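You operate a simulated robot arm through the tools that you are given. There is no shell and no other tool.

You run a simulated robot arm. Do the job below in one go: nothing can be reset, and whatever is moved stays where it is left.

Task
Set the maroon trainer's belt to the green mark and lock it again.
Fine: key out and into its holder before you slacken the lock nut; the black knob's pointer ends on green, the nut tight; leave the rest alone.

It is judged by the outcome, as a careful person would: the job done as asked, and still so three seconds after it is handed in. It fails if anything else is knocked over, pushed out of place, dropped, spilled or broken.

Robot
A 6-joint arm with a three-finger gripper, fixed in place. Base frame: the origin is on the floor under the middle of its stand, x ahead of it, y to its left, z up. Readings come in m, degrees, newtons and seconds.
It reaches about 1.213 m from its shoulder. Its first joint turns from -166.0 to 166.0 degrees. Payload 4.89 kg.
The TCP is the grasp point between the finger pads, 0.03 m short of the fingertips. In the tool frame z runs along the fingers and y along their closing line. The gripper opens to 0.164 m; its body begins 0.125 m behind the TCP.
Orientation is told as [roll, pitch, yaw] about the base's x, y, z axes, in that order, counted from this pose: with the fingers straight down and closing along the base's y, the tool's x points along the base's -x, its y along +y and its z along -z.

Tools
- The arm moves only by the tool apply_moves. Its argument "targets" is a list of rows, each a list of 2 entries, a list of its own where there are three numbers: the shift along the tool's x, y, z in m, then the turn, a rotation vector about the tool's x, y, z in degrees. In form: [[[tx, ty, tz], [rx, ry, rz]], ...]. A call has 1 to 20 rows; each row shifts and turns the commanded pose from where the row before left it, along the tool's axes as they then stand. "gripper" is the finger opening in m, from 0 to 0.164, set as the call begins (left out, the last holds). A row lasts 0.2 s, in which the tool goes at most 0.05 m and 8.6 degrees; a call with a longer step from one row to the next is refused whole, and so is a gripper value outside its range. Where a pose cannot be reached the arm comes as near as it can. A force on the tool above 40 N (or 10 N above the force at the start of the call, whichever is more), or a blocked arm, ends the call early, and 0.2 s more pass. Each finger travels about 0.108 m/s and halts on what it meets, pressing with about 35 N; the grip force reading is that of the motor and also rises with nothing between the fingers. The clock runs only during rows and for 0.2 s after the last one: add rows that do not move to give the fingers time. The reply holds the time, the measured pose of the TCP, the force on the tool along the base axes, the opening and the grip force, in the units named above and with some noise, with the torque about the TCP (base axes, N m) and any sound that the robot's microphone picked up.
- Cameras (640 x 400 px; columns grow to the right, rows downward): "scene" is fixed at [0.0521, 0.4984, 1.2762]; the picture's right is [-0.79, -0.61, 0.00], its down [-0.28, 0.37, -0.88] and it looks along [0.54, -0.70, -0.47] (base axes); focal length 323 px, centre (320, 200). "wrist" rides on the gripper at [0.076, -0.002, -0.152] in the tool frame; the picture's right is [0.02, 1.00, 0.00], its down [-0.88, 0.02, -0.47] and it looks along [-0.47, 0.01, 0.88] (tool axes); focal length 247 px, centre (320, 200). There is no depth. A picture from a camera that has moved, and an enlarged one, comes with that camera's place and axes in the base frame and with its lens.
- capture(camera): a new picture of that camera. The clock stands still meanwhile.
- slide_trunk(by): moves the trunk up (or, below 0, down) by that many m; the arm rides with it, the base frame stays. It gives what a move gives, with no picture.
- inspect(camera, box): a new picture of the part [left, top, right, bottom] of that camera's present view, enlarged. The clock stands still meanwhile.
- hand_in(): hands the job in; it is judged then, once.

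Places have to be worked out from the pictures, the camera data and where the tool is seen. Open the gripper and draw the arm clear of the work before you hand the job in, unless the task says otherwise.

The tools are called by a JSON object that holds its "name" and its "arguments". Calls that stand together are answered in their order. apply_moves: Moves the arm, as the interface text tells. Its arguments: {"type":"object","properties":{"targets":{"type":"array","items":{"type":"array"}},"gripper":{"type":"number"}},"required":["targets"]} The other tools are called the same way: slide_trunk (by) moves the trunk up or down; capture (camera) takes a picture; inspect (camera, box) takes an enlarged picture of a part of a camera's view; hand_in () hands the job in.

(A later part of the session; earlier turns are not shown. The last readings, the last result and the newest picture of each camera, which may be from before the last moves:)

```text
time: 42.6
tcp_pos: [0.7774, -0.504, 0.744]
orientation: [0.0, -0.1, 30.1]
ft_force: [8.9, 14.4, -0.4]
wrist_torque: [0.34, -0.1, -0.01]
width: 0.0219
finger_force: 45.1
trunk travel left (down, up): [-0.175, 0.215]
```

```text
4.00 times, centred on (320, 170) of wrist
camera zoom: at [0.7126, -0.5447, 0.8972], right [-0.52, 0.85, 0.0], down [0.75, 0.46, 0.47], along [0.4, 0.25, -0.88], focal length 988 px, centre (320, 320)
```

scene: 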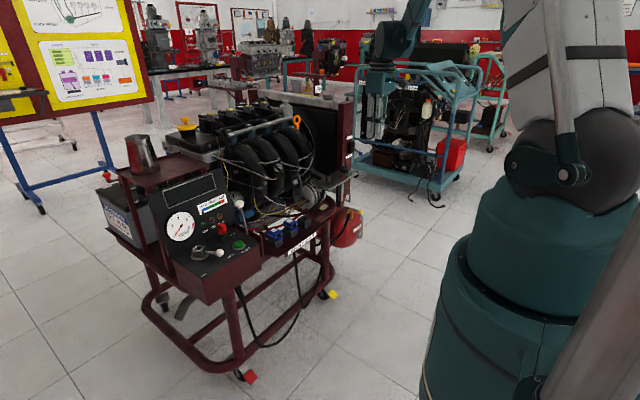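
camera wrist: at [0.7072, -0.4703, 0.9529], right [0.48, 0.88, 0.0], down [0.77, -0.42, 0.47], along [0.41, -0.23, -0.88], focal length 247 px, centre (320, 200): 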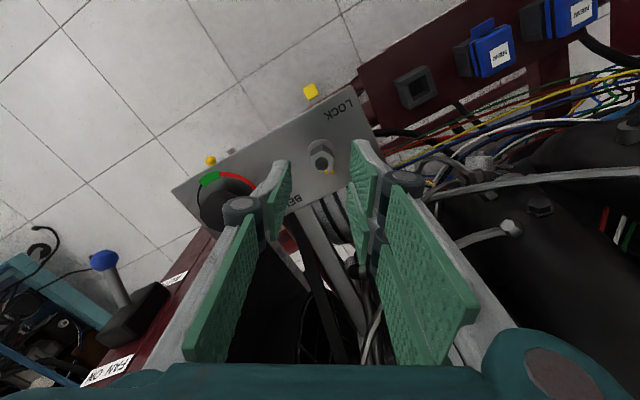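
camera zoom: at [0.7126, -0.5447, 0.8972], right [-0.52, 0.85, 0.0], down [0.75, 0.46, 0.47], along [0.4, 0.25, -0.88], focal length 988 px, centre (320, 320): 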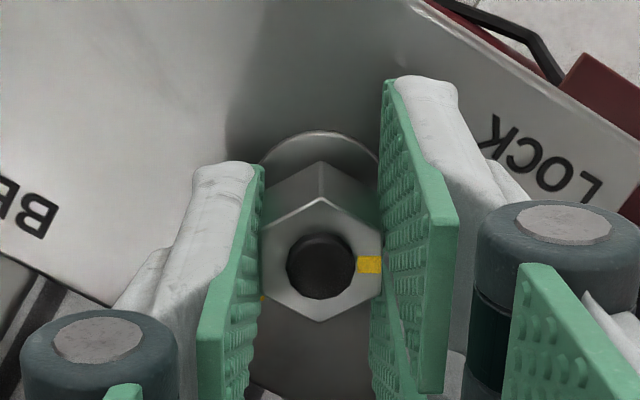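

The nut is now 120° slack from its mark with low load. I release it, lift clear, turn to yaw -32° and go above the black knob (estimated axis 0.7776,-0.626).

{"name": "apply_moves", "arguments": {"targets": [[[0, 0, 0], [0, 0, 0]], [[0, 0, 0], [0, 0, 0]], [[0, 0, -0.02], [0, 0, 0]], [[0, 0, -0.04], [0, 0, 0]], [[0, 0, -0.04], [0, 0, 0]]], "gripper": 0.045}}

{"name": "inspect", "arguments": {"camera": "scene", "box": [320, 150, 360, 190]}}

{"name": "capture", "arguments": {"camera": "wrist"}}

```text
time: 43.8
tcp_pos: [0.7762, -0.5062, 0.8418]
orientation: [0.1, 0.0, 30.0]
ft_force: [1.1, -0.3, -1.6]
wrist_torque: [0.14, 0.15, -0.04]
width: 0.0451
finger_force: 0.0
trunk travel left (down, up): [-0.175, 0.215]
```

```text
10.00 times, centred on (340, 170) of scene
camera zoom: at [0.0521, 0.4984, 1.2762], right [-0.79, -0.61, 0.0], down [-0.28, 0.37, -0.88], along [0.54, -0.7, -0.47], focal length 3233 px, centre (120, 500)
```

zoom: 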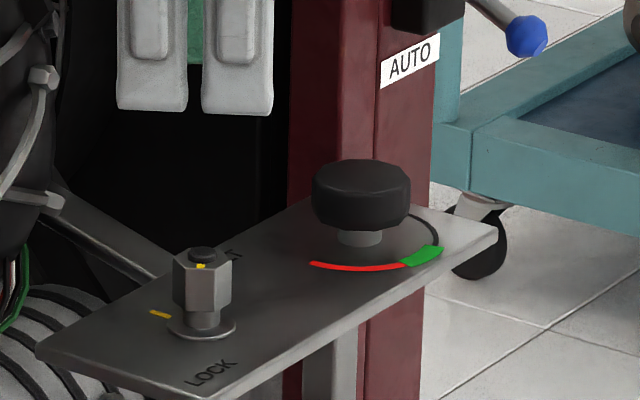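

```text
taken
camera wrist: at [0.712, -0.5458, 0.9958], right [-0.52, 0.86, 0.0], down [0.75, 0.46, 0.47], along [0.4, 0.25, -0.88], focal length 247 px, centre (320, 200)
```

wrist: 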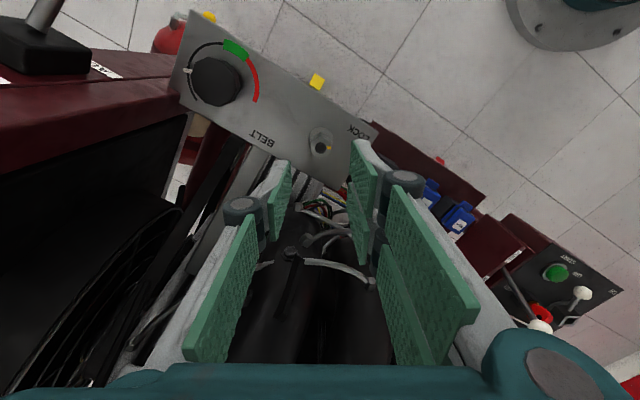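

The nut's tick now faces 120° away. I check the knob, pointer and post in this view before moving over.

{"name": "inspect", "arguments": {"camera": "wrist", "box": [150, 20, 350, 160]}}

```text
2.86 times, centred on (250, 90) of wrist
camera zoom: at [0.712, -0.5458, 0.9958], right [-0.52, 0.86, 0.0], down [0.75, 0.46, 0.47], along [0.4, 0.25, -0.88], focal length 706 px, centre (520, 514)
```

zoom: 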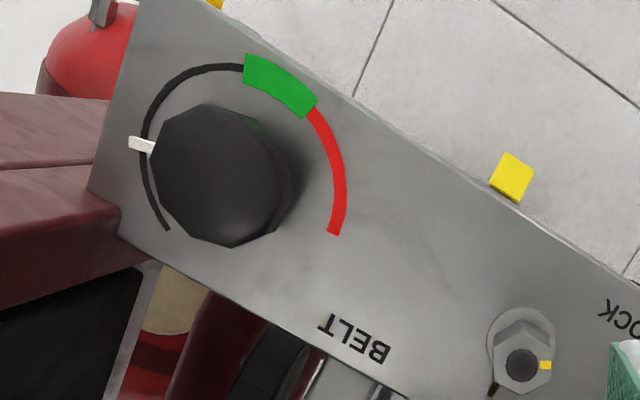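

Pointer is about 104° clockwise-short of the green centre. I turn to yaw -32°, open to 0.07 and move above the knob at z≈0.843.

{"name": "apply_moves", "arguments": {"targets": [[[0, 0, 0], [0, 0, 7.75]], [[0, 0, 0], [0, 0, 7.75]], [[0, 0, 0], [0, 0, 7.75]], [[0, 0, 0], [0, 0, 7.75]], [[0, 0, 0], [0, 0, 7.75]], [[0, 0, 0], [0, 0, 7.75]], [[0, 0, 0], [0, 0, 7.75]], [[0, 0, 0], [0, 0, 7.75]], [[-0.0215, -0.034, 0], [0, 0, 0]], [[-0.0215, -0.034, 0], [0, 0, 0]], [[-0.0215, -0.034, 0], [0, 0, 0]], [[0, 0, 0], [0, 0, 0]]], "gripper": 0.07}}

{"name": "capture", "arguments": {"camera": "wrist"}}

{"name": "inspect", "arguments": {"camera": "wrist", "box": [260, 90, 380, 190]}}

{"name": "inspect", "arguments": {"camera": "scene", "box": [300, 70, 390, 190]}}

```text
time: 46.3
tcp_pos: [0.7792, -0.6168, 0.8457]
orientation: [0.1, 0.2, -31.8]
ft_force: [-4.3, 14.7, 1.8]
wrist_torque: [-2.31, -0.66, 0.36]
width: 0.0698
finger_force: 0.1
trunk travel left (down, up): [-0.175, 0.215]
stopped in row 12: the force on the tool passed its limit at 76 N (the readings are from after the stop); the commanded pose is now the measured one
```

```text
taken
camera wrist: at [0.714, -0.5803, 0.9986], right [0.51, 0.86, 0.0], down [0.76, -0.45, 0.47], along [0.41, -0.24, -0.88], focal length 247 px, centre (320, 200)
```

wrist: 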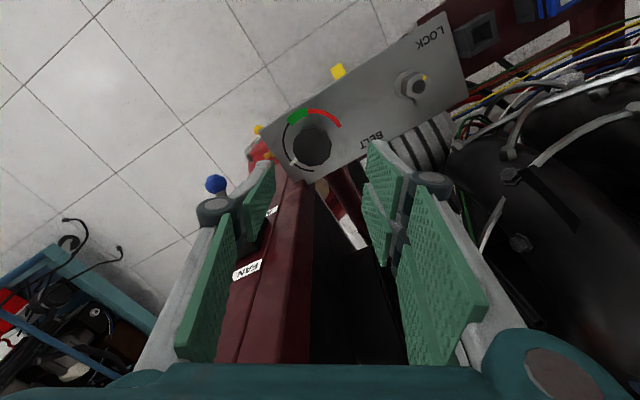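

```text
4.00 times, centred on (320, 140) of wrist
camera zoom: at [0.714, -0.5803, 0.9986], right [0.51, 0.86, 0.0], down [0.76, -0.45, 0.47], along [0.41, -0.24, -0.88], focal length 988 px, centre (320, 440)
```

zoom: 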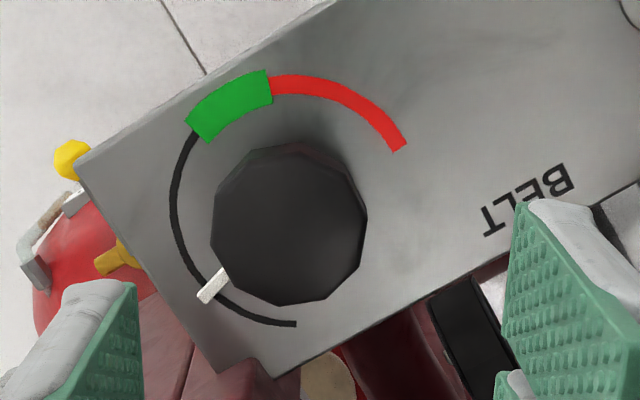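

```text
3.33 times, centred on (345, 130) of scene
camera zoom: at [0.0521, 0.4984, 1.2762], right [-0.79, -0.61, 0.0], down [-0.28, 0.37, -0.88], along [0.54, -0.7, -0.47], focal length 1078 px, centre (237, 433)
```

zoom: 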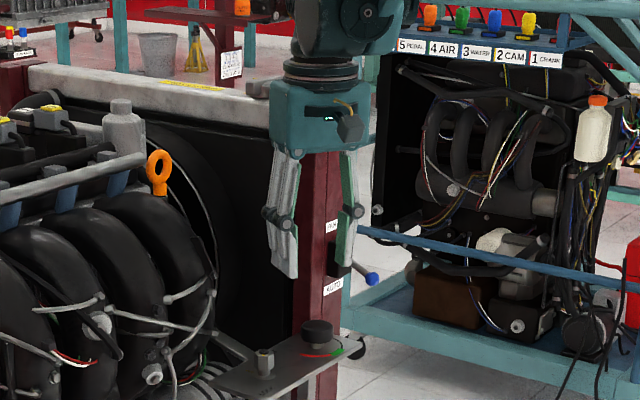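

I touched something: the body met the radiator post at about z≈1.0 (force +y) and the arm stopped. I back off +y by 25 mm at once, then check that nothing moved.

{"name": "apply_moves", "arguments": {"targets": [[[0.0132, 0.0212, 0], [0, 0, 0]], [[0, 0, 0], [0, 0, 0]]]}}

{"name": "capture", "arguments": {"camera": "scene"}}

{"name": "capture", "arguments": {"camera": "wrist"}}

{"name": "inspect", "arguments": {"camera": "scene", "box": [290, 60, 380, 150]}}

```text
time: 46.9
tcp_pos: [0.7771, -0.5925, 0.8458]
orientation: [0.1, 0.2, -31.8]
ft_force: [0.0, -0.9, -1.2]
wrist_torque: [0.08, 0.01, 0.03]
width: 0.0699
finger_force: 0.0
trunk travel left (down, up): [-0.175, 0.215]
```

```text
taken
```

scene: 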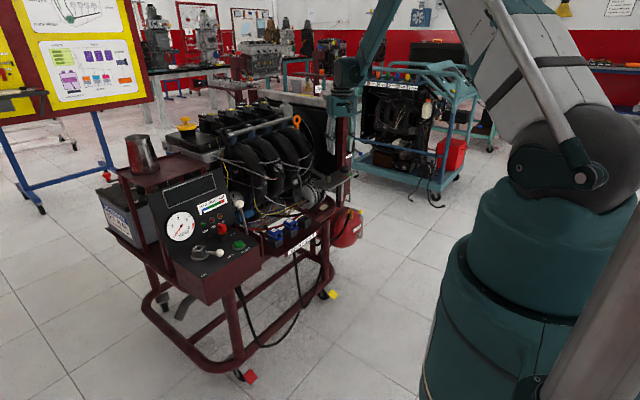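

```text
taken
camera wrist: at [0.7133, -0.5559, 0.9991], right [0.51, 0.86, 0.0], down [0.76, -0.45, 0.47], along [0.41, -0.24, -0.88], focal length 247 px, centre (320, 200)
```

wrist: 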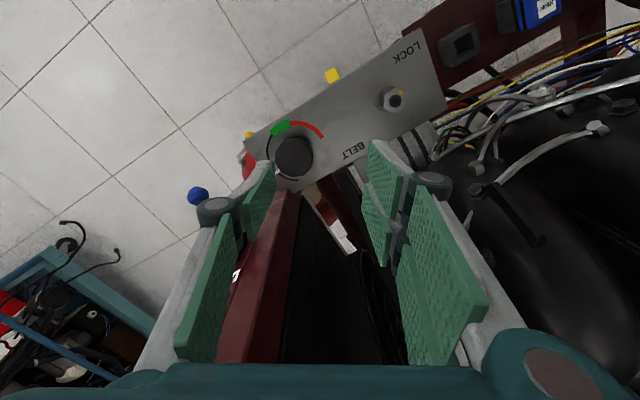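

```text
4.44 times, centred on (335, 105) of scene
camera zoom: at [0.0521, 0.4984, 1.2762], right [-0.79, -0.61, 0.0], down [-0.28, 0.37, -0.88], along [0.54, -0.7, -0.47], focal length 1437 px, centre (253, 622)
```

zoom: 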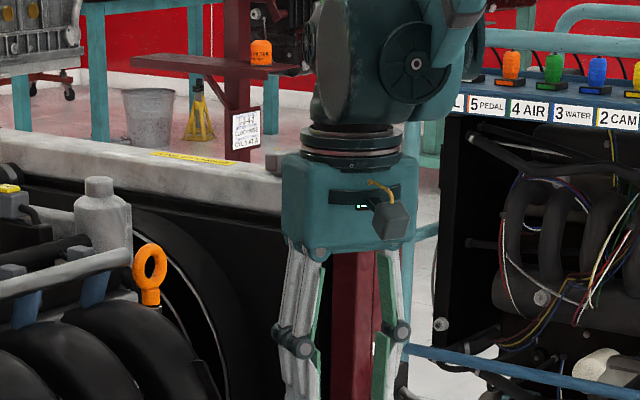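

The trainer looks unchanged, but a small tin on the radiator top near the post is hidden behind the gripper; I back away further and check that it is where it was.

{"name": "apply_moves", "arguments": {"targets": [[[0.02, 0.032, -0.02], [0, 0, 0]], [[0.02, 0.032, -0.02], [0, 0, 0]], [[0.02, 0.032, 0], [0, 0, 0]], [[0, 0, 0], [0, 0, 0]]]}}

{"name": "inspect", "arguments": {"camera": "scene", "box": [240, 90, 370, 270]}}

{"name": "inspect", "arguments": {"camera": "scene", "box": [310, 80, 360, 120]}}

{"name": "capture", "arguments": {"camera": "wrist"}}

```text
time: 47.9
tcp_pos: [0.7767, -0.4803, 0.8875]
orientation: [0.1, 0.3, -31.8]
ft_force: [-0.2, 0.2, 0.7]
wrist_torque: [-0.04, -0.05, -0.01]
width: 0.07
finger_force: 0.0
trunk travel left (down, up): [-0.175, 0.215]
```

```text
2.22 times, centred on (305, 180) of scene
camera zoom: at [0.0521, 0.4984, 1.2762], right [-0.79, -0.61, 0.0], down [-0.28, 0.37, -0.88], along [0.54, -0.7, -0.47], focal length 718 px, centre (353, 244)
```

zoom: 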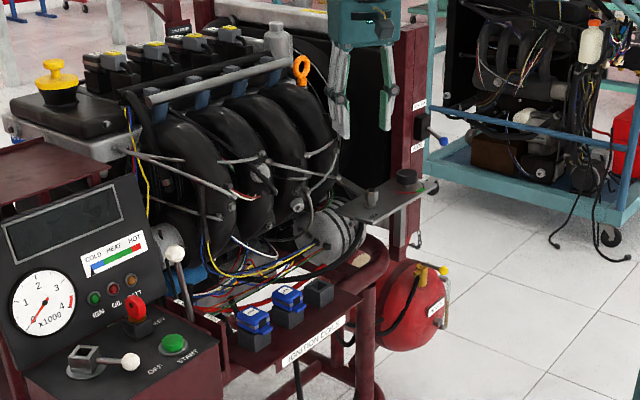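

```text
10.00 times, centred on (335, 100) of scene
camera zoom: at [0.0521, 0.4984, 1.2762], right [-0.79, -0.61, 0.0], down [-0.28, 0.37, -0.88], along [0.54, -0.7, -0.47], focal length 3233 px, centre (170, 1200)
```

zoom: 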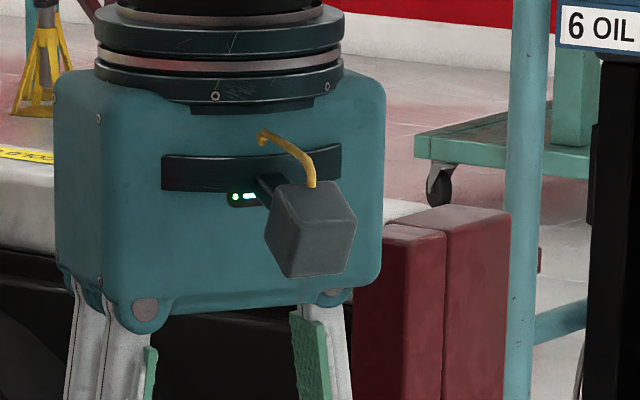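

```text
taken
camera wrist: at [0.7128, -0.4431, 1.0413], right [0.51, 0.86, 0.0], down [0.76, -0.45, 0.47], along [0.41, -0.24, -0.88], focal length 247 px, centre (320, 200)
```

wrist: 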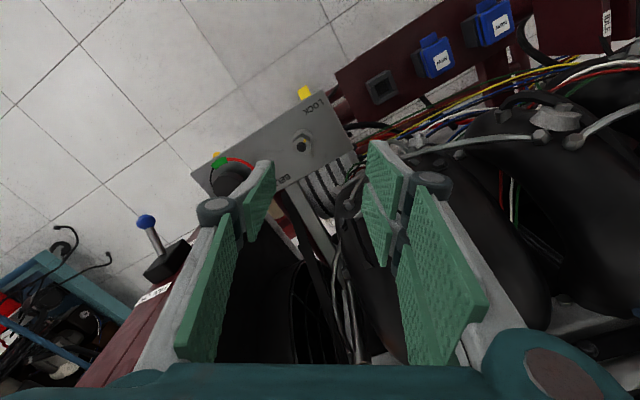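

The tin is still hidden; I move the arm further aside to verify it.

{"name": "apply_moves", "arguments": {"targets": [[[0.045, 0.0, -0.01], [0, 0, 0]], [[0.045, 0.0, -0.01], [0, 0, 0]], [[0.045, 0.0, -0.01], [0, 0, 0]], [[0, 0, 0], [0, 0, 0]]]}}

{"name": "inspect", "arguments": {"camera": "scene", "box": [300, 60, 400, 250]}}

{"name": "inspect", "arguments": {"camera": "scene", "box": [305, 75, 365, 125]}}

```text
time: 48.9
tcp_pos: [0.6624, -0.4102, 0.9155]
orientation: [0.2, 0.3, -31.9]
ft_force: [-1.2, 0.0, 0.8]
wrist_torque: [-0.05, -0.1, -0.01]
width: 0.07
finger_force: 0.1
trunk travel left (down, up): [-0.175, 0.215]
```

```text
2.11 times, centred on (350, 155) of scene
camera zoom: at [0.0521, 0.4984, 1.2762], right [-0.79, -0.61, 0.0], down [-0.28, 0.37, -0.88], along [0.54, -0.7, -0.47], focal length 681 px, centre (257, 295)
```

zoom: 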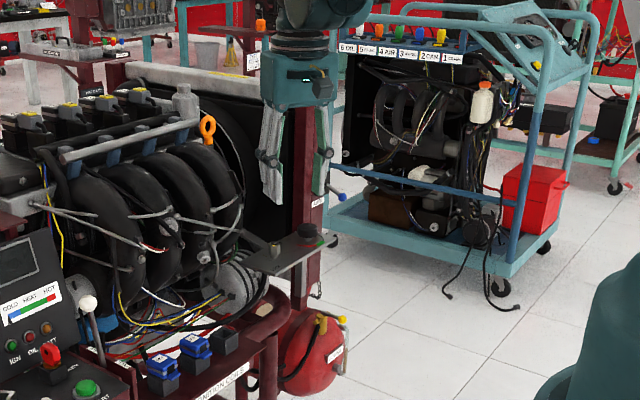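

```text
8.00 times, centred on (335, 100) of scene
camera zoom: at [0.0521, 0.4984, 1.2762], right [-0.79, -0.61, 0.0], down [-0.28, 0.37, -0.88], along [0.54, -0.7, -0.47], focal length 2586 px, centre (200, 1000)
```

zoom: 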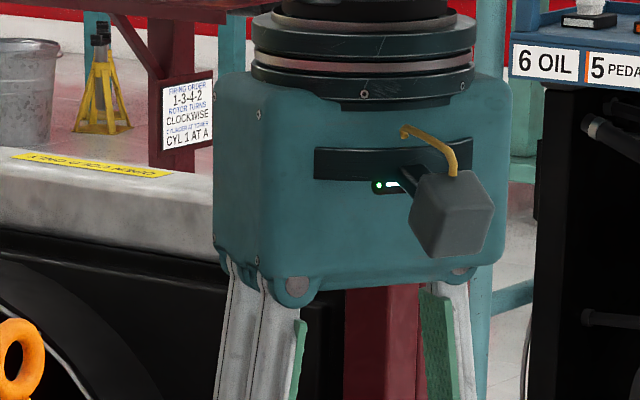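

Still on the line of sight; I move the arm 0.16 m toward the robot so the scene camera can see the tin.

{"name": "apply_moves", "arguments": {"targets": [[[0.034, -0.0212, 0], [0, 0, 0]], [[0.034, -0.0212, 0], [0, 0, 0]], [[0.034, -0.0212, 0], [0, 0, 0]], [[0.034, -0.0212, 0], [0, 0, 0]], [[0, 0, 0], [0, 0, 0]]]}}

{"name": "inspect", "arguments": {"camera": "scene", "box": [240, 90, 370, 270]}}

{"name": "inspect", "arguments": {"camera": "scene", "box": [305, 75, 365, 125]}}

{"name": "capture", "arguments": {"camera": "scene"}}

```text
time: 50.1
tcp_pos: [0.5039, -0.4092, 0.916]
orientation: [0.1, 0.2, -31.9]
ft_force: [-0.6, 0.1, 2.2]
wrist_torque: [-0.03, -0.04, 0.0]
width: 0.07
finger_force: 0.1
trunk travel left (down, up): [-0.175, 0.215]
```

```text
2.22 times, centred on (305, 180) of scene
camera zoom: at [0.0521, 0.4984, 1.2762], right [-0.79, -0.61, 0.0], down [-0.28, 0.37, -0.88], along [0.54, -0.7, -0.47], focal length 718 px, centre (353, 244)
```

zoom: 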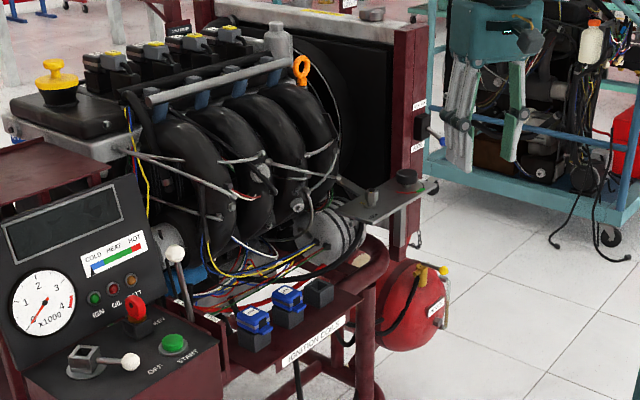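

```text
8.00 times, centred on (335, 100) of scene
camera zoom: at [0.0521, 0.4984, 1.2762], right [-0.79, -0.61, 0.0], down [-0.28, 0.37, -0.88], along [0.54, -0.7, -0.47], focal length 2586 px, centre (200, 1000)
```

zoom: 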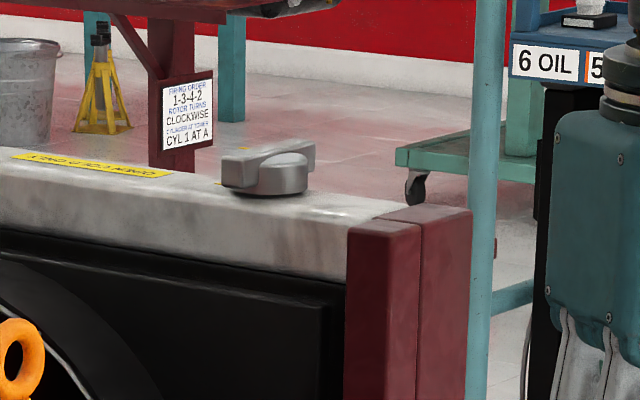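

```text
taken
```

scene: 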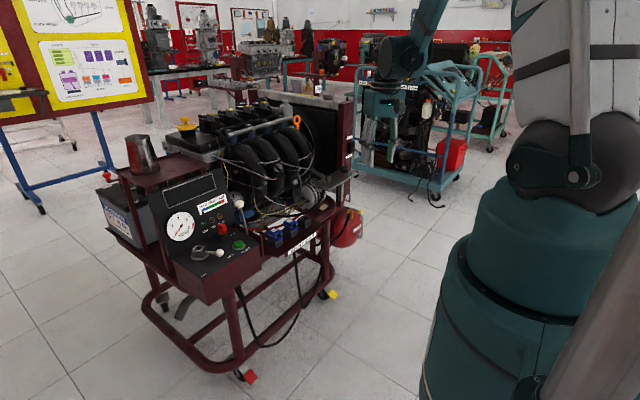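

The "tin" is the radiator cap and it, the post and everything else are exactly where they were — nothing moved. Re-fitting puts the post corner near (0.798,-0.685), so I'll work the knob with the tool leaned ~12° away from the post (in the pad plane). I set yaw -40° and the lean here in free space first.

{"name": "apply_moves", "arguments": {"targets": [[[0, 0, 0], [0, 0, 8.2]], [[0, 0, 0], [0, -6, 0]], [[0, 0, 0], [0, -6, 0]], [[0, 0, 0], [0, 0, 0]]]}}

```text
time: 51.1
tcp_pos: [0.5027, -0.4098, 0.9157]
orientation: [0.1, -11.8, -40.1]
ft_force: [0.6, 0.4, -0.1]
wrist_torque: [-0.03, 0.02, -0.05]
width: 0.0702
finger_force: 0.0
trunk travel left (down, up): [-0.175, 0.215]
```

The lean is set correctly (body tips away toward the robot/+y). I now travel to above the knob at the same height, body bottom staying above the post top.

{"name": "apply_moves", "arguments": {"targets": [[[-0.0428, 0.0011, 0.0091], [0, 0, 0]], [[-0.0428, 0.0011, 0.0091], [0, 0, 0]], [[-0.0428, 0.0011, 0.0091], [0, 0, 0]], [[-0.0428, 0.0011, 0.0091], [0, 0, 0]], [[-0.0428, 0.0011, 0.0091], [0, 0, 0]], [[-0.0428, 0.0011, 0.0091], [0, 0, 0]], [[-0.0428, 0.0011, 0.0091], [0, 0, 0]], [[-0.0428, 0.0011, 0.0091], [0, 0, 0]], [[0, 0, 0], [0, 0, 0]]]}}

{"name": "capture", "arguments": {"camera": "wrist"}}

{"name": "inspect", "arguments": {"camera": "wrist", "box": [250, 80, 390, 190]}}

{"name": "inspect", "arguments": {"camera": "scene", "box": [300, 60, 390, 190]}}

```text
time: 53.1
tcp_pos: [0.7753, -0.6276, 0.913]
orientation: [0.1, -11.8, -40.1]
ft_force: [1.2, -0.6, -0.3]
wrist_torque: [0.03, 0.04, 0.02]
width: 0.0701
finger_force: 0.1
trunk travel left (down, up): [-0.175, 0.215]
```

```text
taken
camera wrist: at [0.6941, -0.5616, 1.0477], right [0.63, 0.78, 0.0], down [0.6, -0.48, 0.64], along [0.5, -0.41, -0.77], focal length 247 px, centre (320, 200)
```

wrist: 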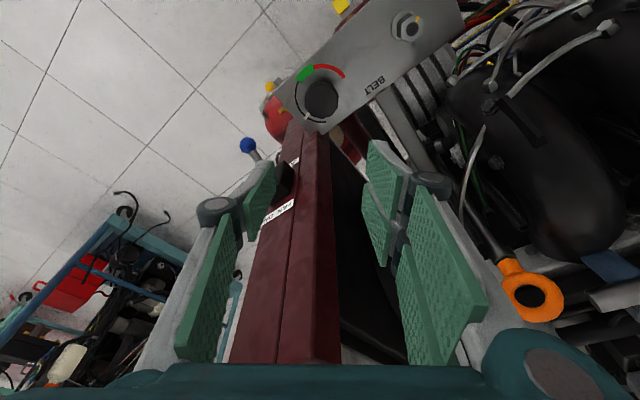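

```text
3.64 times, centred on (320, 135) of wrist
camera zoom: at [0.6941, -0.5616, 1.0477], right [0.63, 0.78, 0.0], down [0.6, -0.48, 0.64], along [0.5, -0.41, -0.77], focal length 898 px, centre (320, 436)
```

zoom: 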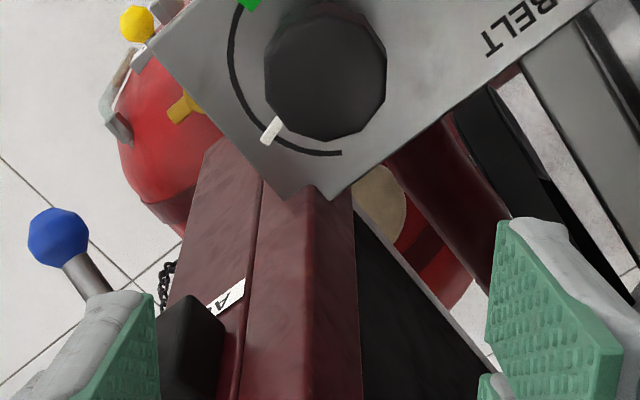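

```text
3.08 times, centred on (345, 125) of scene
camera zoom: at [0.0521, 0.4984, 1.2762], right [-0.79, -0.61, 0.0], down [-0.28, 0.37, -0.88], along [0.54, -0.7, -0.47], focal length 995 px, centre (243, 431)
```

zoom: 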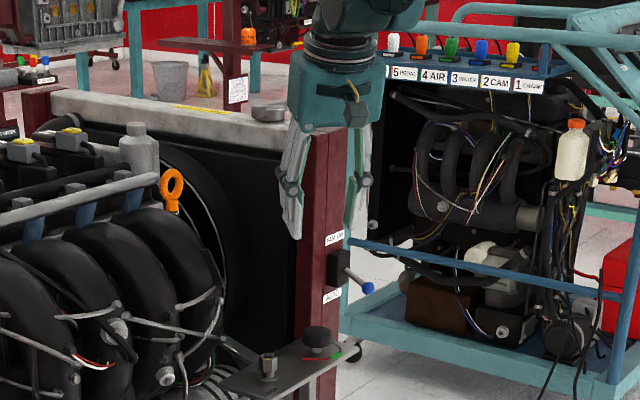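

Important find: this view shows the post is wider than I thought — its near corner is around (0.806,-0.655), only ~4 cm from the knob axis. So I'll use short bites with yaw between about -12° and -48° and a larger lean. First I check the pointer and post more closely.

{"name": "inspect", "arguments": {"camera": "wrist", "box": [285, 60, 355, 130]}}

{"name": "inspect", "arguments": {"camera": "scene", "box": [330, 145, 365, 185]}}

```text
5.71 times, centred on (320, 95) of wrist
camera zoom: at [0.6941, -0.5616, 1.0477], right [0.63, 0.78, 0.0], down [0.6, -0.48, 0.64], along [0.5, -0.41, -0.77], focal length 1411 px, centre (320, 800)
```

zoom: 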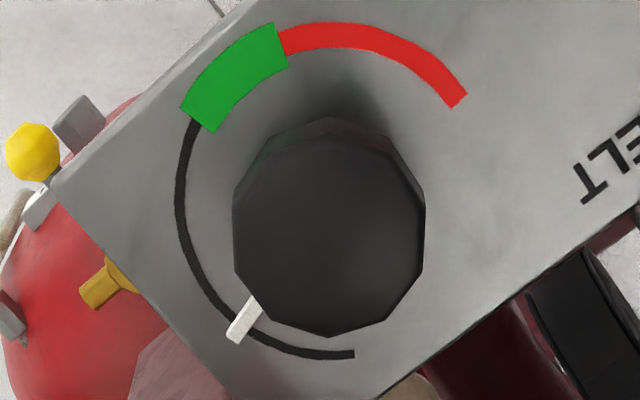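

```text
10.00 times, centred on (348, 165) of scene
camera zoom: at [0.0521, 0.4984, 1.2762], right [-0.79, -0.61, 0.0], down [-0.28, 0.37, -0.88], along [0.54, -0.7, -0.47], focal length 3233 px, centre (45, 550)
```

zoom: 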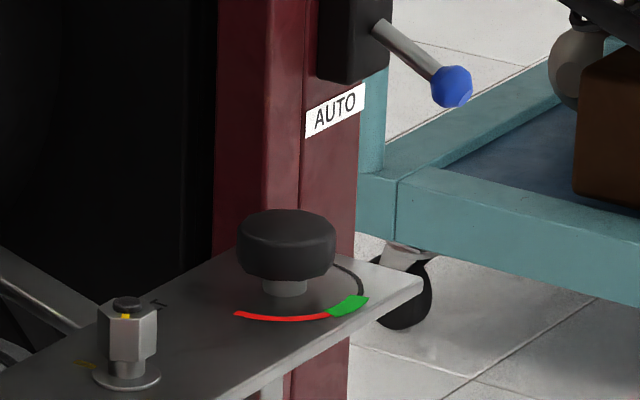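

The pointer lies at plate level, so fingers above the plate clear it. Still above the post, I turn about the vertical to yaw -14°, increase the lean to 17°, narrow to 0.062 and look again.

{"name": "apply_moves", "arguments": {"targets": [[[0, 0, 0], [-1.351, 0, -6.358]], [[0, 0, 0], [-1.351, 0, -6.358]], [[0, 0, 0], [-1.351, 0, -6.358]], [[0, 0, 0], [-1.351, 0, -6.358]], [[0, 0, 0], [0, -5, 0]], [[0, 0, 0], [0, 0, 0]]], "gripper": 0.062}}

{"name": "capture", "arguments": {"camera": "wrist"}}

{"name": "inspect", "arguments": {"camera": "wrist", "box": [250, 60, 390, 190]}}

```text
time: 54.5
tcp_pos: [0.7771, -0.628, 0.9129]
orientation: [0.2, -16.9, -14.1]
ft_force: [0.3, 1.1, -0.5]
wrist_torque: [-0.01, 0.0, 0.03]
width: 0.062
finger_force: 0.1
trunk travel left (down, up): [-0.175, 0.215]
```

```text
taken
camera wrist: at [0.6638, -0.603, 1.0388], right [0.22, 0.97, 0.0], down [0.69, -0.15, 0.71], along [0.69, -0.16, -0.71], focal length 247 px, centre (320, 200)
```

wrist: 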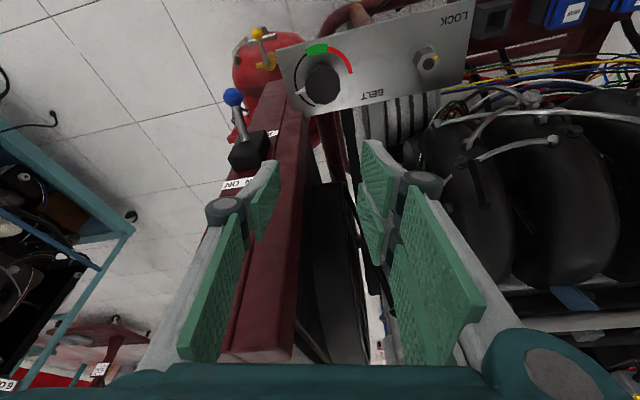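

```text
3.08 times, centred on (320, 125) of wrist
camera zoom: at [0.6638, -0.603, 1.0388], right [0.22, 0.97, 0.0], down [0.69, -0.15, 0.71], along [0.69, -0.16, -0.71], focal length 760 px, centre (320, 431)
```

zoom: 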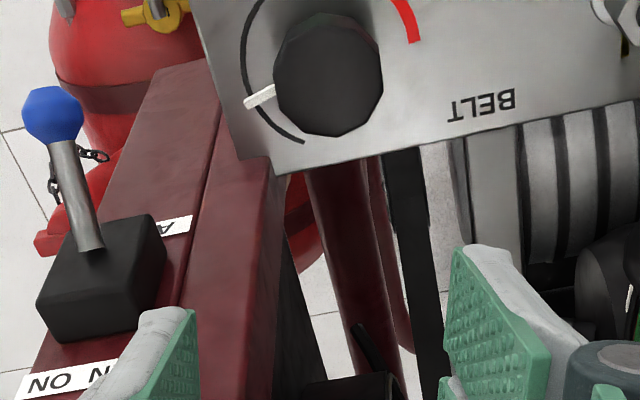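

The post is right beside this corridor; I zoom on it to pin its near corner by parallax before any descent.

{"name": "inspect", "arguments": {"camera": "wrist", "box": [200, 80, 380, 230]}}

{"name": "inspect", "arguments": {"camera": "wrist", "box": [200, 220, 380, 380]}}

{"name": "inspect", "arguments": {"camera": "scene", "box": [300, 60, 390, 190]}}

```text
2.67 times, centred on (290, 155) of wrist
camera zoom: at [0.6638, -0.603, 1.0388], right [0.22, 0.97, 0.0], down [0.69, -0.15, 0.71], along [0.69, -0.16, -0.71], focal length 659 px, centre (400, 320)
```

zoom: 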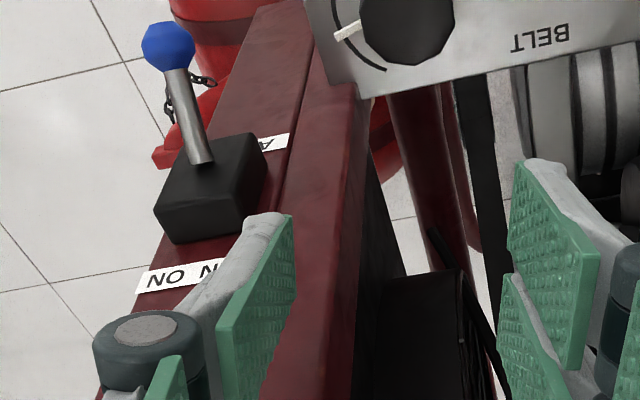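

```text
2.50 times, centred on (290, 300) of wrist
camera zoom: at [0.6638, -0.603, 1.0388], right [0.22, 0.97, 0.0], down [0.69, -0.15, 0.71], along [0.69, -0.16, -0.71], focal length 617 px, centre (395, -50)
```

zoom: 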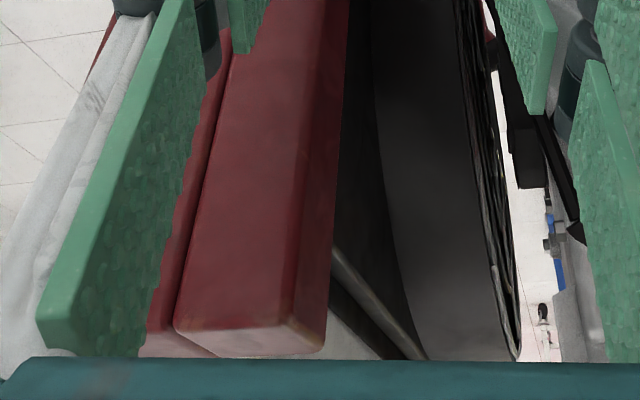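

```text
3.08 times, centred on (345, 125) of scene
camera zoom: at [0.0521, 0.4984, 1.2762], right [-0.79, -0.61, 0.0], down [-0.28, 0.37, -0.88], along [0.54, -0.7, -0.47], focal length 995 px, centre (243, 431)
```

zoom: 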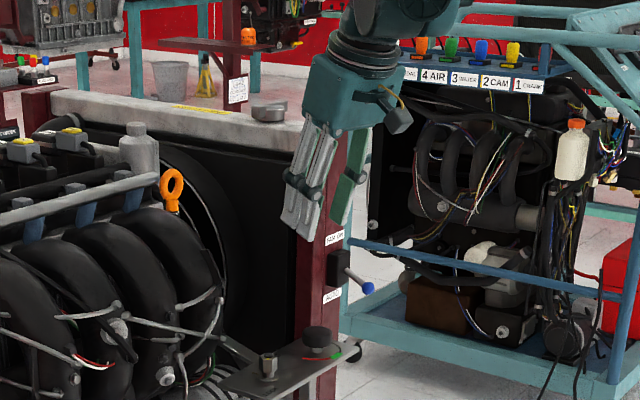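

Two views now agree: post corner about (0.814,-0.662), fan-switch lever base (0.790,-0.716,0.795), ball (0.752,-0.723,0.77). Bites from yaw -16° to -52° keep at least ~1.5 cm to both. I zoom on the knob to fix its axis.

{"name": "inspect", "arguments": {"camera": "wrist", "box": [270, 20, 380, 120]}}

```text
4.00 times, centred on (325, 70) of wrist
camera zoom: at [0.6638, -0.603, 1.0388], right [0.22, 0.97, 0.0], down [0.69, -0.15, 0.71], along [0.69, -0.16, -0.71], focal length 988 px, centre (300, 720)
```

zoom: 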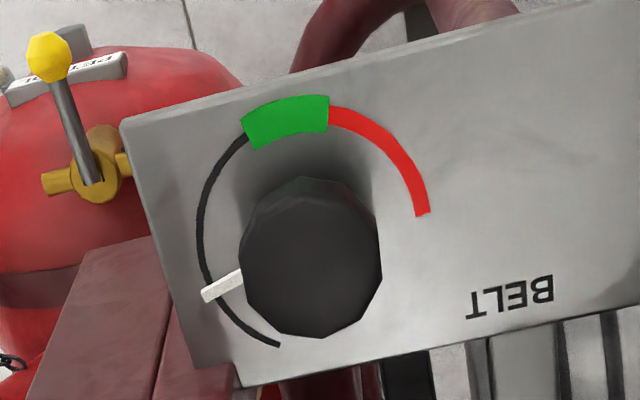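

The knob axis fits (0.778,-0.628), matching my TCP within ~1 mm. I descend vertically (keeping the lean) to about z 0.80 and re-check.

{"name": "apply_moves", "arguments": {"targets": [[[0.00877, 0, 0.02869], [0, 0, 0]], [[0.00877, 0, 0.02869], [0, 0, 0]], [[0.00877, 0, 0.02869], [0, 0, 0]], [[0.00673, 0, 0.022], [0, 0, 0]], [[0, 0, 0], [0, 0, 0]]], "gripper": 0.06}}

{"name": "capture", "arguments": {"camera": "wrist"}}

{"name": "inspect", "arguments": {"camera": "scene", "box": [305, 90, 375, 190]}}

{"name": "inspect", "arguments": {"camera": "wrist", "box": [230, 80, 390, 220]}}

```text
time: 55.7
tcp_pos: [0.777, -0.628, 0.8022]
orientation: [0.2, -16.9, -14.2]
ft_force: [-0.6, -0.5, -0.8]
wrist_torque: [0.02, 0.0, 0.02]
width: 0.06
finger_force: 0.0
trunk travel left (down, up): [-0.175, 0.215]
```

```text
taken
camera wrist: at [0.6644, -0.6027, 0.9266], right [0.22, 0.97, 0.0], down [0.69, -0.16, 0.71], along [0.69, -0.16, -0.71], focal length 247 px, centre (320, 200)
```

wrist: 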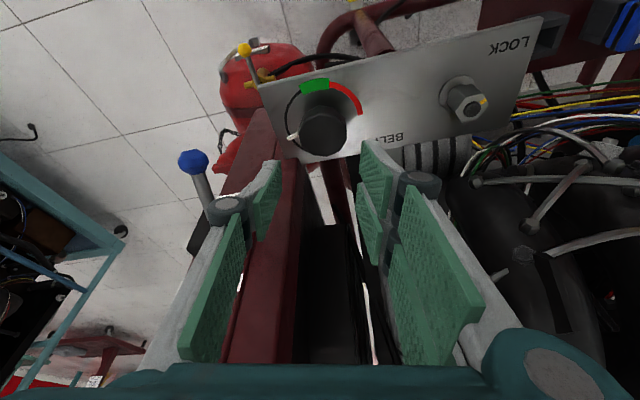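

```text
4.00 times, centred on (340, 140) of scene
camera zoom: at [0.0521, 0.4984, 1.2762], right [-0.79, -0.61, 0.0], down [-0.28, 0.37, -0.88], along [0.54, -0.7, -0.47], focal length 1293 px, centre (240, 440)
```

zoom: 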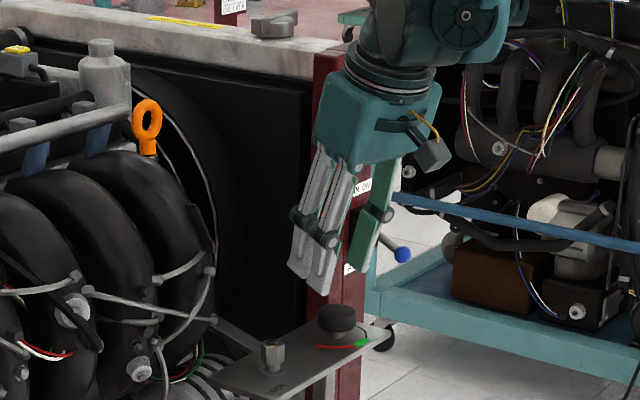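

```text
2.86 times, centred on (310, 150) of wrist
camera zoom: at [0.6644, -0.6027, 0.9266], right [0.22, 0.97, 0.0], down [0.69, -0.16, 0.71], along [0.69, -0.16, -0.71], focal length 706 px, centre (349, 343)
```

zoom: 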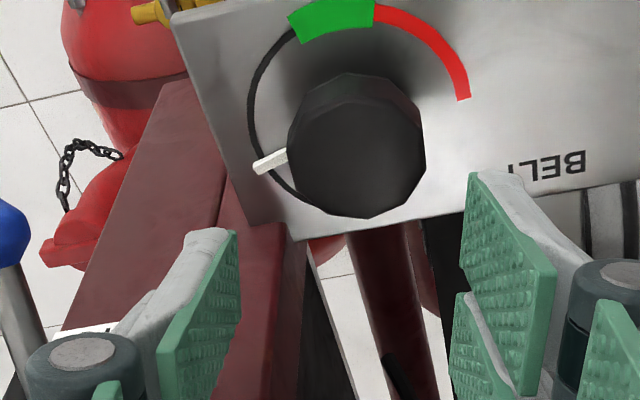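

No contact and the knob is centred within ~2 mm. I shift 1 mm in tool y and descend vertically to z≈0.765, then check clearances.

{"name": "apply_moves", "arguments": {"targets": [[[0.00541, 0.001, 0.01769], [0, 0, 0]], [[0.00541, 0, 0.01769], [0, 0, 0]], [[0, 0, 0], [0, 0, 0]]]}}

{"name": "capture", "arguments": {"camera": "wrist"}}

{"name": "inspect", "arguments": {"camera": "scene", "box": [315, 110, 375, 190]}}

{"name": "inspect", "arguments": {"camera": "wrist", "box": [230, 90, 390, 230]}}

```text
time: 56.5
tcp_pos: [0.776, -0.6261, 0.7671]
orientation: [0.1, -17.0, -14.1]
ft_force: [0.6, 0.8, 1.2]
wrist_torque: [-0.01, -0.04, -0.01]
width: 0.0598
finger_force: 0.1
trunk travel left (down, up): [-0.175, 0.215]
```

```text
taken
camera wrist: at [0.6636, -0.6014, 0.8904], right [0.22, 0.97, 0.0], down [0.69, -0.16, 0.71], along [0.69, -0.16, -0.71], focal length 247 px, centre (320, 200)
```

wrist: 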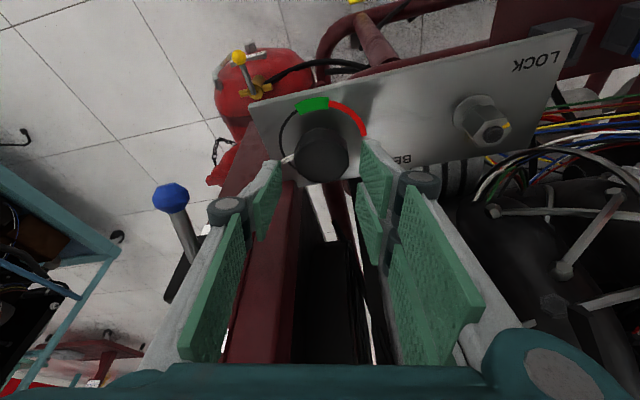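

```text
5.00 times, centred on (345, 150) of scene
camera zoom: at [0.0521, 0.4984, 1.2762], right [-0.79, -0.61, 0.0], down [-0.28, 0.37, -0.88], along [0.54, -0.7, -0.47], focal length 1616 px, centre (195, 450)
```

zoom: 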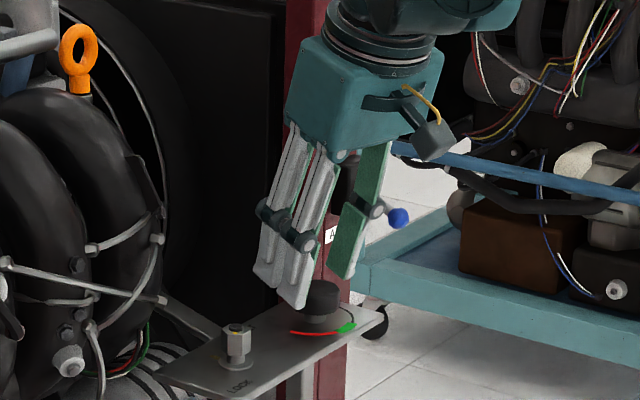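

```text
2.86 times, centred on (310, 160) of wrist
camera zoom: at [0.6636, -0.6014, 0.8904], right [0.22, 0.97, 0.0], down [0.69, -0.16, 0.71], along [0.69, -0.16, -0.71], focal length 706 px, centre (349, 314)
```

zoom: 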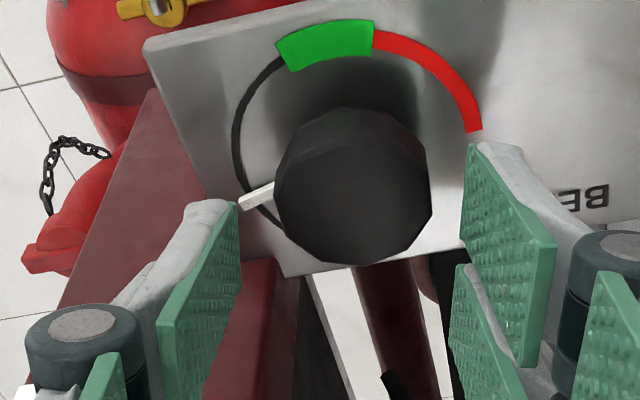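

Clearances are fine and the cap sits midway between the pads. I lower the last 23 mm (to z≈0.744) and check before closing.

{"name": "apply_moves", "arguments": {"targets": [[[0.00337, 0, 0.011], [0, 0, 0]], [[0.00337, 0, 0.011], [0, 0, 0]], [[0, 0, 0], [0, 0, 0]]]}}

{"name": "inspect", "arguments": {"camera": "wrist", "box": [230, 100, 390, 240]}}

{"name": "inspect", "arguments": {"camera": "scene", "box": [325, 130, 370, 185]}}

```text
time: 57.3
tcp_pos: [0.7763, -0.6262, 0.7417]
orientation: [0.3, -16.9, -14.1]
ft_force: [0.8, -1.5, 7.6]
wrist_torque: [0.26, 0.05, 0.0]
width: 0.0601
finger_force: 0.0
trunk travel left (down, up): [-0.175, 0.215]
```

```text
2.86 times, centred on (310, 170) of wrist
camera zoom: at [0.6626, -0.6012, 0.866], right [0.22, 0.97, 0.0], down [0.69, -0.16, 0.71], along [0.69, -0.16, -0.71], focal length 706 px, centre (349, 286)
```

zoom: 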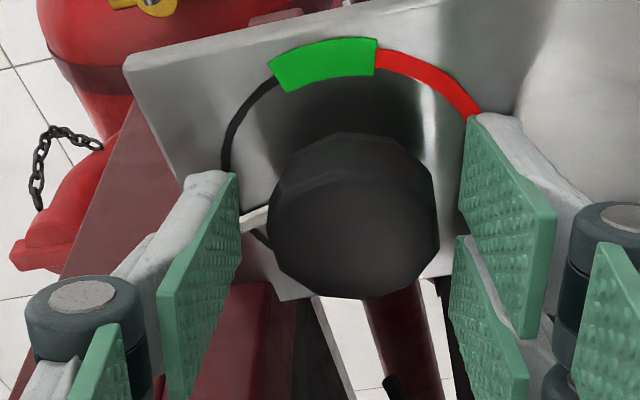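

```text
7.27 times, centred on (348, 158) of scene
camera zoom: at [0.0521, 0.4984, 1.2762], right [-0.79, -0.61, 0.0], down [-0.28, 0.37, -0.88], along [0.54, -0.7, -0.47], focal length 2351 px, centre (120, 509)
```

zoom: 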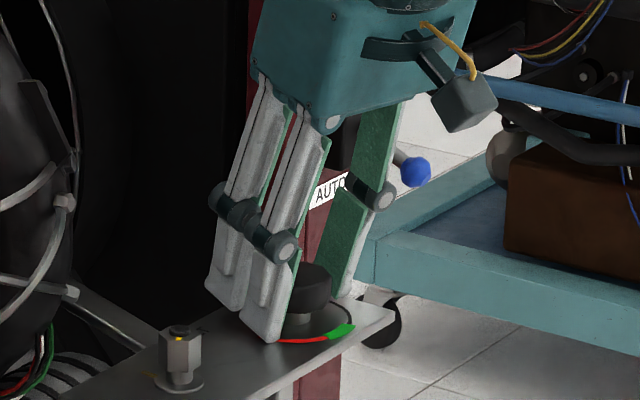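

A light touch (7.6 N) shows a fingertip on the plate, so the plate is at z≈0.703. I lift 5 mm and then close on the cap.

{"name": "apply_moves", "arguments": {"targets": [[[-0.00146, 0, -0.00478], [0, 0, 0]], [[0, 0, 0], [0, 0, 0]]]}}

{"name": "apply_moves", "arguments": {"targets": [[[0, 0, 0], [0, 0, 0]], [[0, 0, 0], [0, 0, 0]], [[0, 0, 0], [0, 0, 0]]], "gripper": 0.0}}

{"name": "inspect", "arguments": {"camera": "wrist", "box": [230, 100, 390, 240]}}

{"name": "inspect", "arguments": {"camera": "scene", "box": [325, 130, 370, 185]}}

```text
time: 57.9
tcp_pos: [0.7767, -0.6277, 0.7467]
orientation: [0.2, -16.9, -14.0]
ft_force: [-0.2, 0.4, 0.8]
wrist_torque: [-0.04, 0.03, -0.01]
width: 0.06
finger_force: 0.0
trunk travel left (down, up): [-0.175, 0.215]
```

```text
time: 58.7
tcp_pos: [0.7779, -0.6256, 0.7467]
orientation: [0.1, -16.7, -14.1]
ft_force: [2.5, 21.8, -4.1]
wrist_torque: [0.63, -0.13, -0.05]
width: 0.0426
finger_force: 45.3
trunk travel left (down, up): [-0.175, 0.215]
```

```text
2.86 times, centred on (310, 170) of wrist
camera zoom: at [0.6636, -0.6005, 0.871], right [0.22, 0.97, 0.0], down [0.69, -0.16, 0.71], along [0.69, -0.16, -0.71], focal length 706 px, centre (349, 286)
```

zoom: 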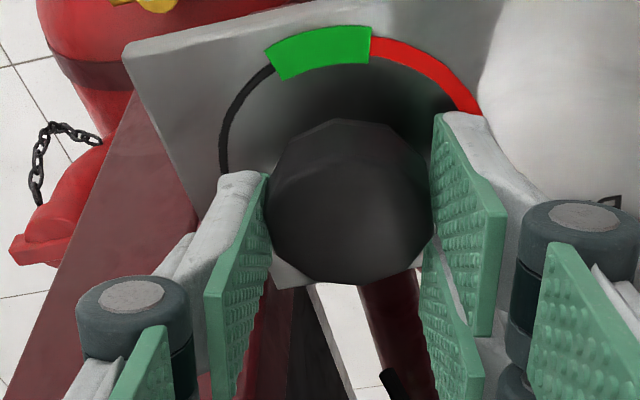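

```text
7.27 times, centred on (348, 158) of scene
camera zoom: at [0.0521, 0.4984, 1.2762], right [-0.79, -0.61, 0.0], down [-0.28, 0.37, -0.88], along [0.54, -0.7, -0.47], focal length 2351 px, centre (120, 509)
```

zoom: 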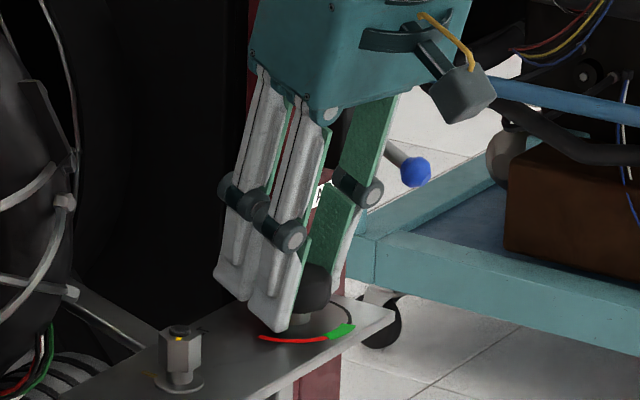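

Gripped on the cap (42.6 mm) with a ~22 N side load toward tool +y; I ease 1 mm that way and turn clockwise about the vertical by 14° to test.

{"name": "apply_moves", "arguments": {"targets": [[[0, 0.001, 0], [0, 0, 0]], [[0, 0, 0], [2.105, 0, 6.885]], [[0, 0, 0], [2.105, 0, 6.885]]]}}

{"name": "inspect", "arguments": {"camera": "wrist", "box": [230, 100, 390, 240]}}

```text
time: 59.5
tcp_pos: [0.7773, -0.6254, 0.7466]
orientation: [0.1, -16.8, -28.4]
ft_force: [0.0, 14.5, -3.3]
wrist_torque: [0.61, 0.21, 0.0]
width: 0.0424
finger_force: 44.9
trunk travel left (down, up): [-0.175, 0.215]
```

```text
2.86 times, centred on (310, 170) of wrist
camera zoom: at [0.6739, -0.5729, 0.871], right [0.46, 0.89, 0.0], down [0.63, -0.32, 0.71], along [0.63, -0.33, -0.71], focal length 706 px, centre (349, 286)
```

zoom: 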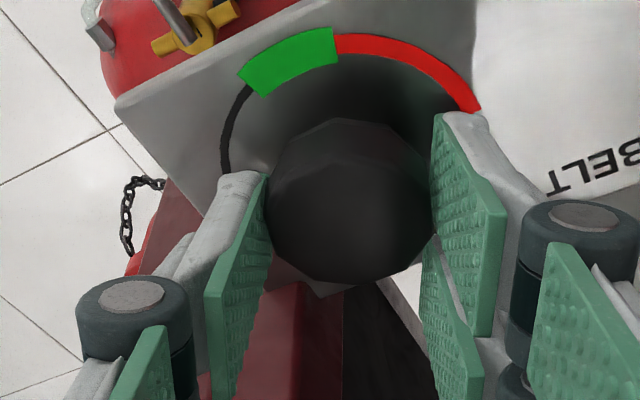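

The knob turns with the fingers and forces are moderate. I continue another 21.6° clockwise (to yaw ≈ -50°).

{"name": "apply_moves", "arguments": {"targets": [[[0, 0.0005, 0], [2.105, 0, 6.885]], [[0, 0, 0], [2.105, 0, 6.885]], [[0, 0, 0], [2.105, 0, 6.885]]]}}

{"name": "inspect", "arguments": {"camera": "wrist", "box": [230, 100, 390, 240]}}

{"name": "inspect", "arguments": {"camera": "scene", "box": [325, 130, 370, 185]}}

```text
time: 60.3
tcp_pos: [0.7766, -0.6264, 0.7464]
orientation: [-0.1, -16.8, -50.2]
ft_force: [-12.3, -8.5, 0.5]
wrist_torque: [-0.05, 0.56, 0.06]
width: 0.0429
finger_force: 44.5
trunk travel left (down, up): [-0.175, 0.215]
```

```text
2.86 times, centred on (310, 170) of wrist
camera zoom: at [0.701, -0.5389, 0.8711], right [0.75, 0.66, -0.01], down [0.47, -0.53, 0.71], along [0.46, -0.54, -0.71], focal length 706 px, centre (349, 286)
```

zoom: 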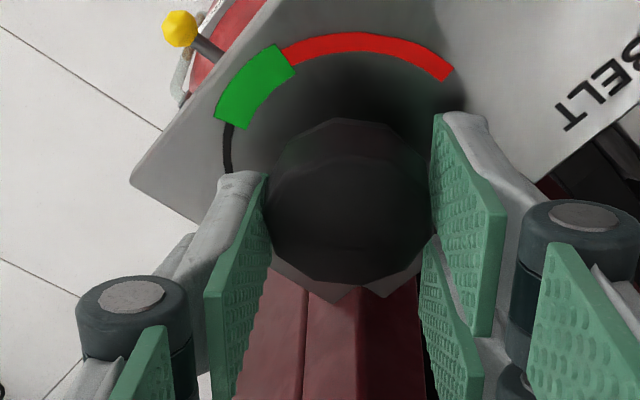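

```text
7.27 times, centred on (348, 158) of scene
camera zoom: at [0.0521, 0.4984, 1.2762], right [-0.79, -0.61, 0.0], down [-0.28, 0.37, -0.88], along [0.54, -0.7, -0.47], focal length 2351 px, centre (120, 509)
```

zoom: 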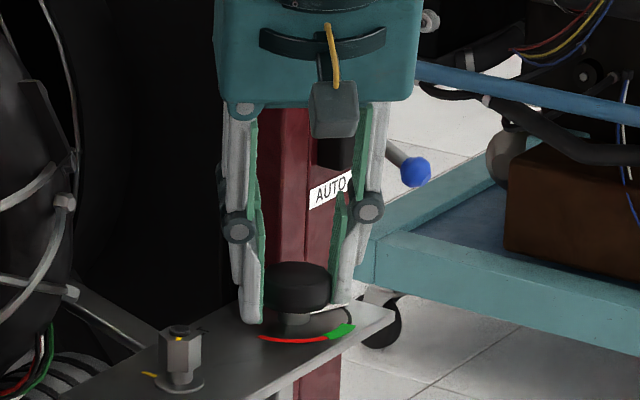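

The scene view now shows the white pointer swung round toward the green side. I open, swing the fingers back 36° and take a second bite.

{"name": "apply_moves", "arguments": {"targets": [[[0, 0, 0], [0, 0, 0]], [[0, 0, 0], [0, 0, 0]], [[0, 0, 0], [-2.105, 0, -6.885]], [[0, 0, 0], [-2.105, 0, -6.885]], [[0, 0, 0], [-2.105, 0, -6.885]], [[0, 0, 0], [-2.105, 0, -6.885]], [[0, 0, 0], [-2.105, 0, -6.885]], [[0, 0, 0], [0, 0, 0]]], "gripper": 0.06}}

{"name": "inspect", "arguments": {"camera": "wrist", "box": [230, 100, 390, 240]}}

{"name": "inspect", "arguments": {"camera": "scene", "box": [325, 130, 370, 185]}}

```text
time: 62.1
tcp_pos: [0.7769, -0.6244, 0.7458]
orientation: [0.2, -16.9, -14.0]
ft_force: [0.5, -1.0, -0.1]
wrist_torque: [-0.01, -0.03, -0.03]
width: 0.0598
finger_force: 0.1
trunk travel left (down, up): [-0.175, 0.215]
```

```text
2.86 times, centred on (310, 170) of wrist
camera zoom: at [0.6643, -0.6003, 0.8705], right [0.22, 0.98, 0.0], down [0.69, -0.15, 0.71], along [0.69, -0.16, -0.71], focal length 706 px, centre (349, 286)
```

zoom: 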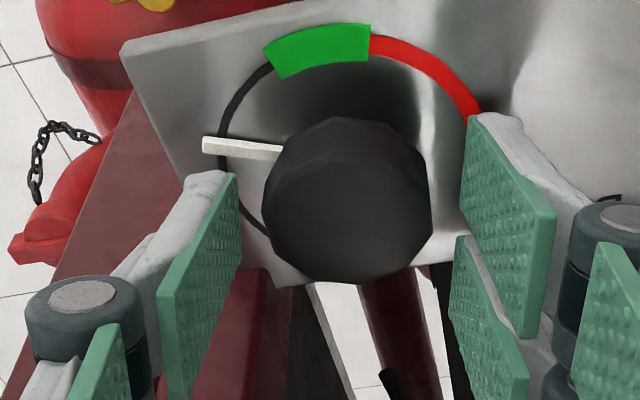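

```text
7.27 times, centred on (348, 158) of scene
camera zoom: at [0.0521, 0.4984, 1.2762], right [-0.79, -0.61, 0.0], down [-0.28, 0.37, -0.88], along [0.54, -0.7, -0.47], focal length 2351 px, centre (120, 509)
```

zoom: 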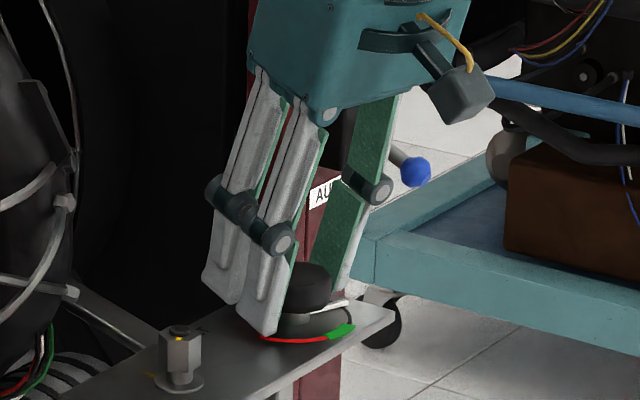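

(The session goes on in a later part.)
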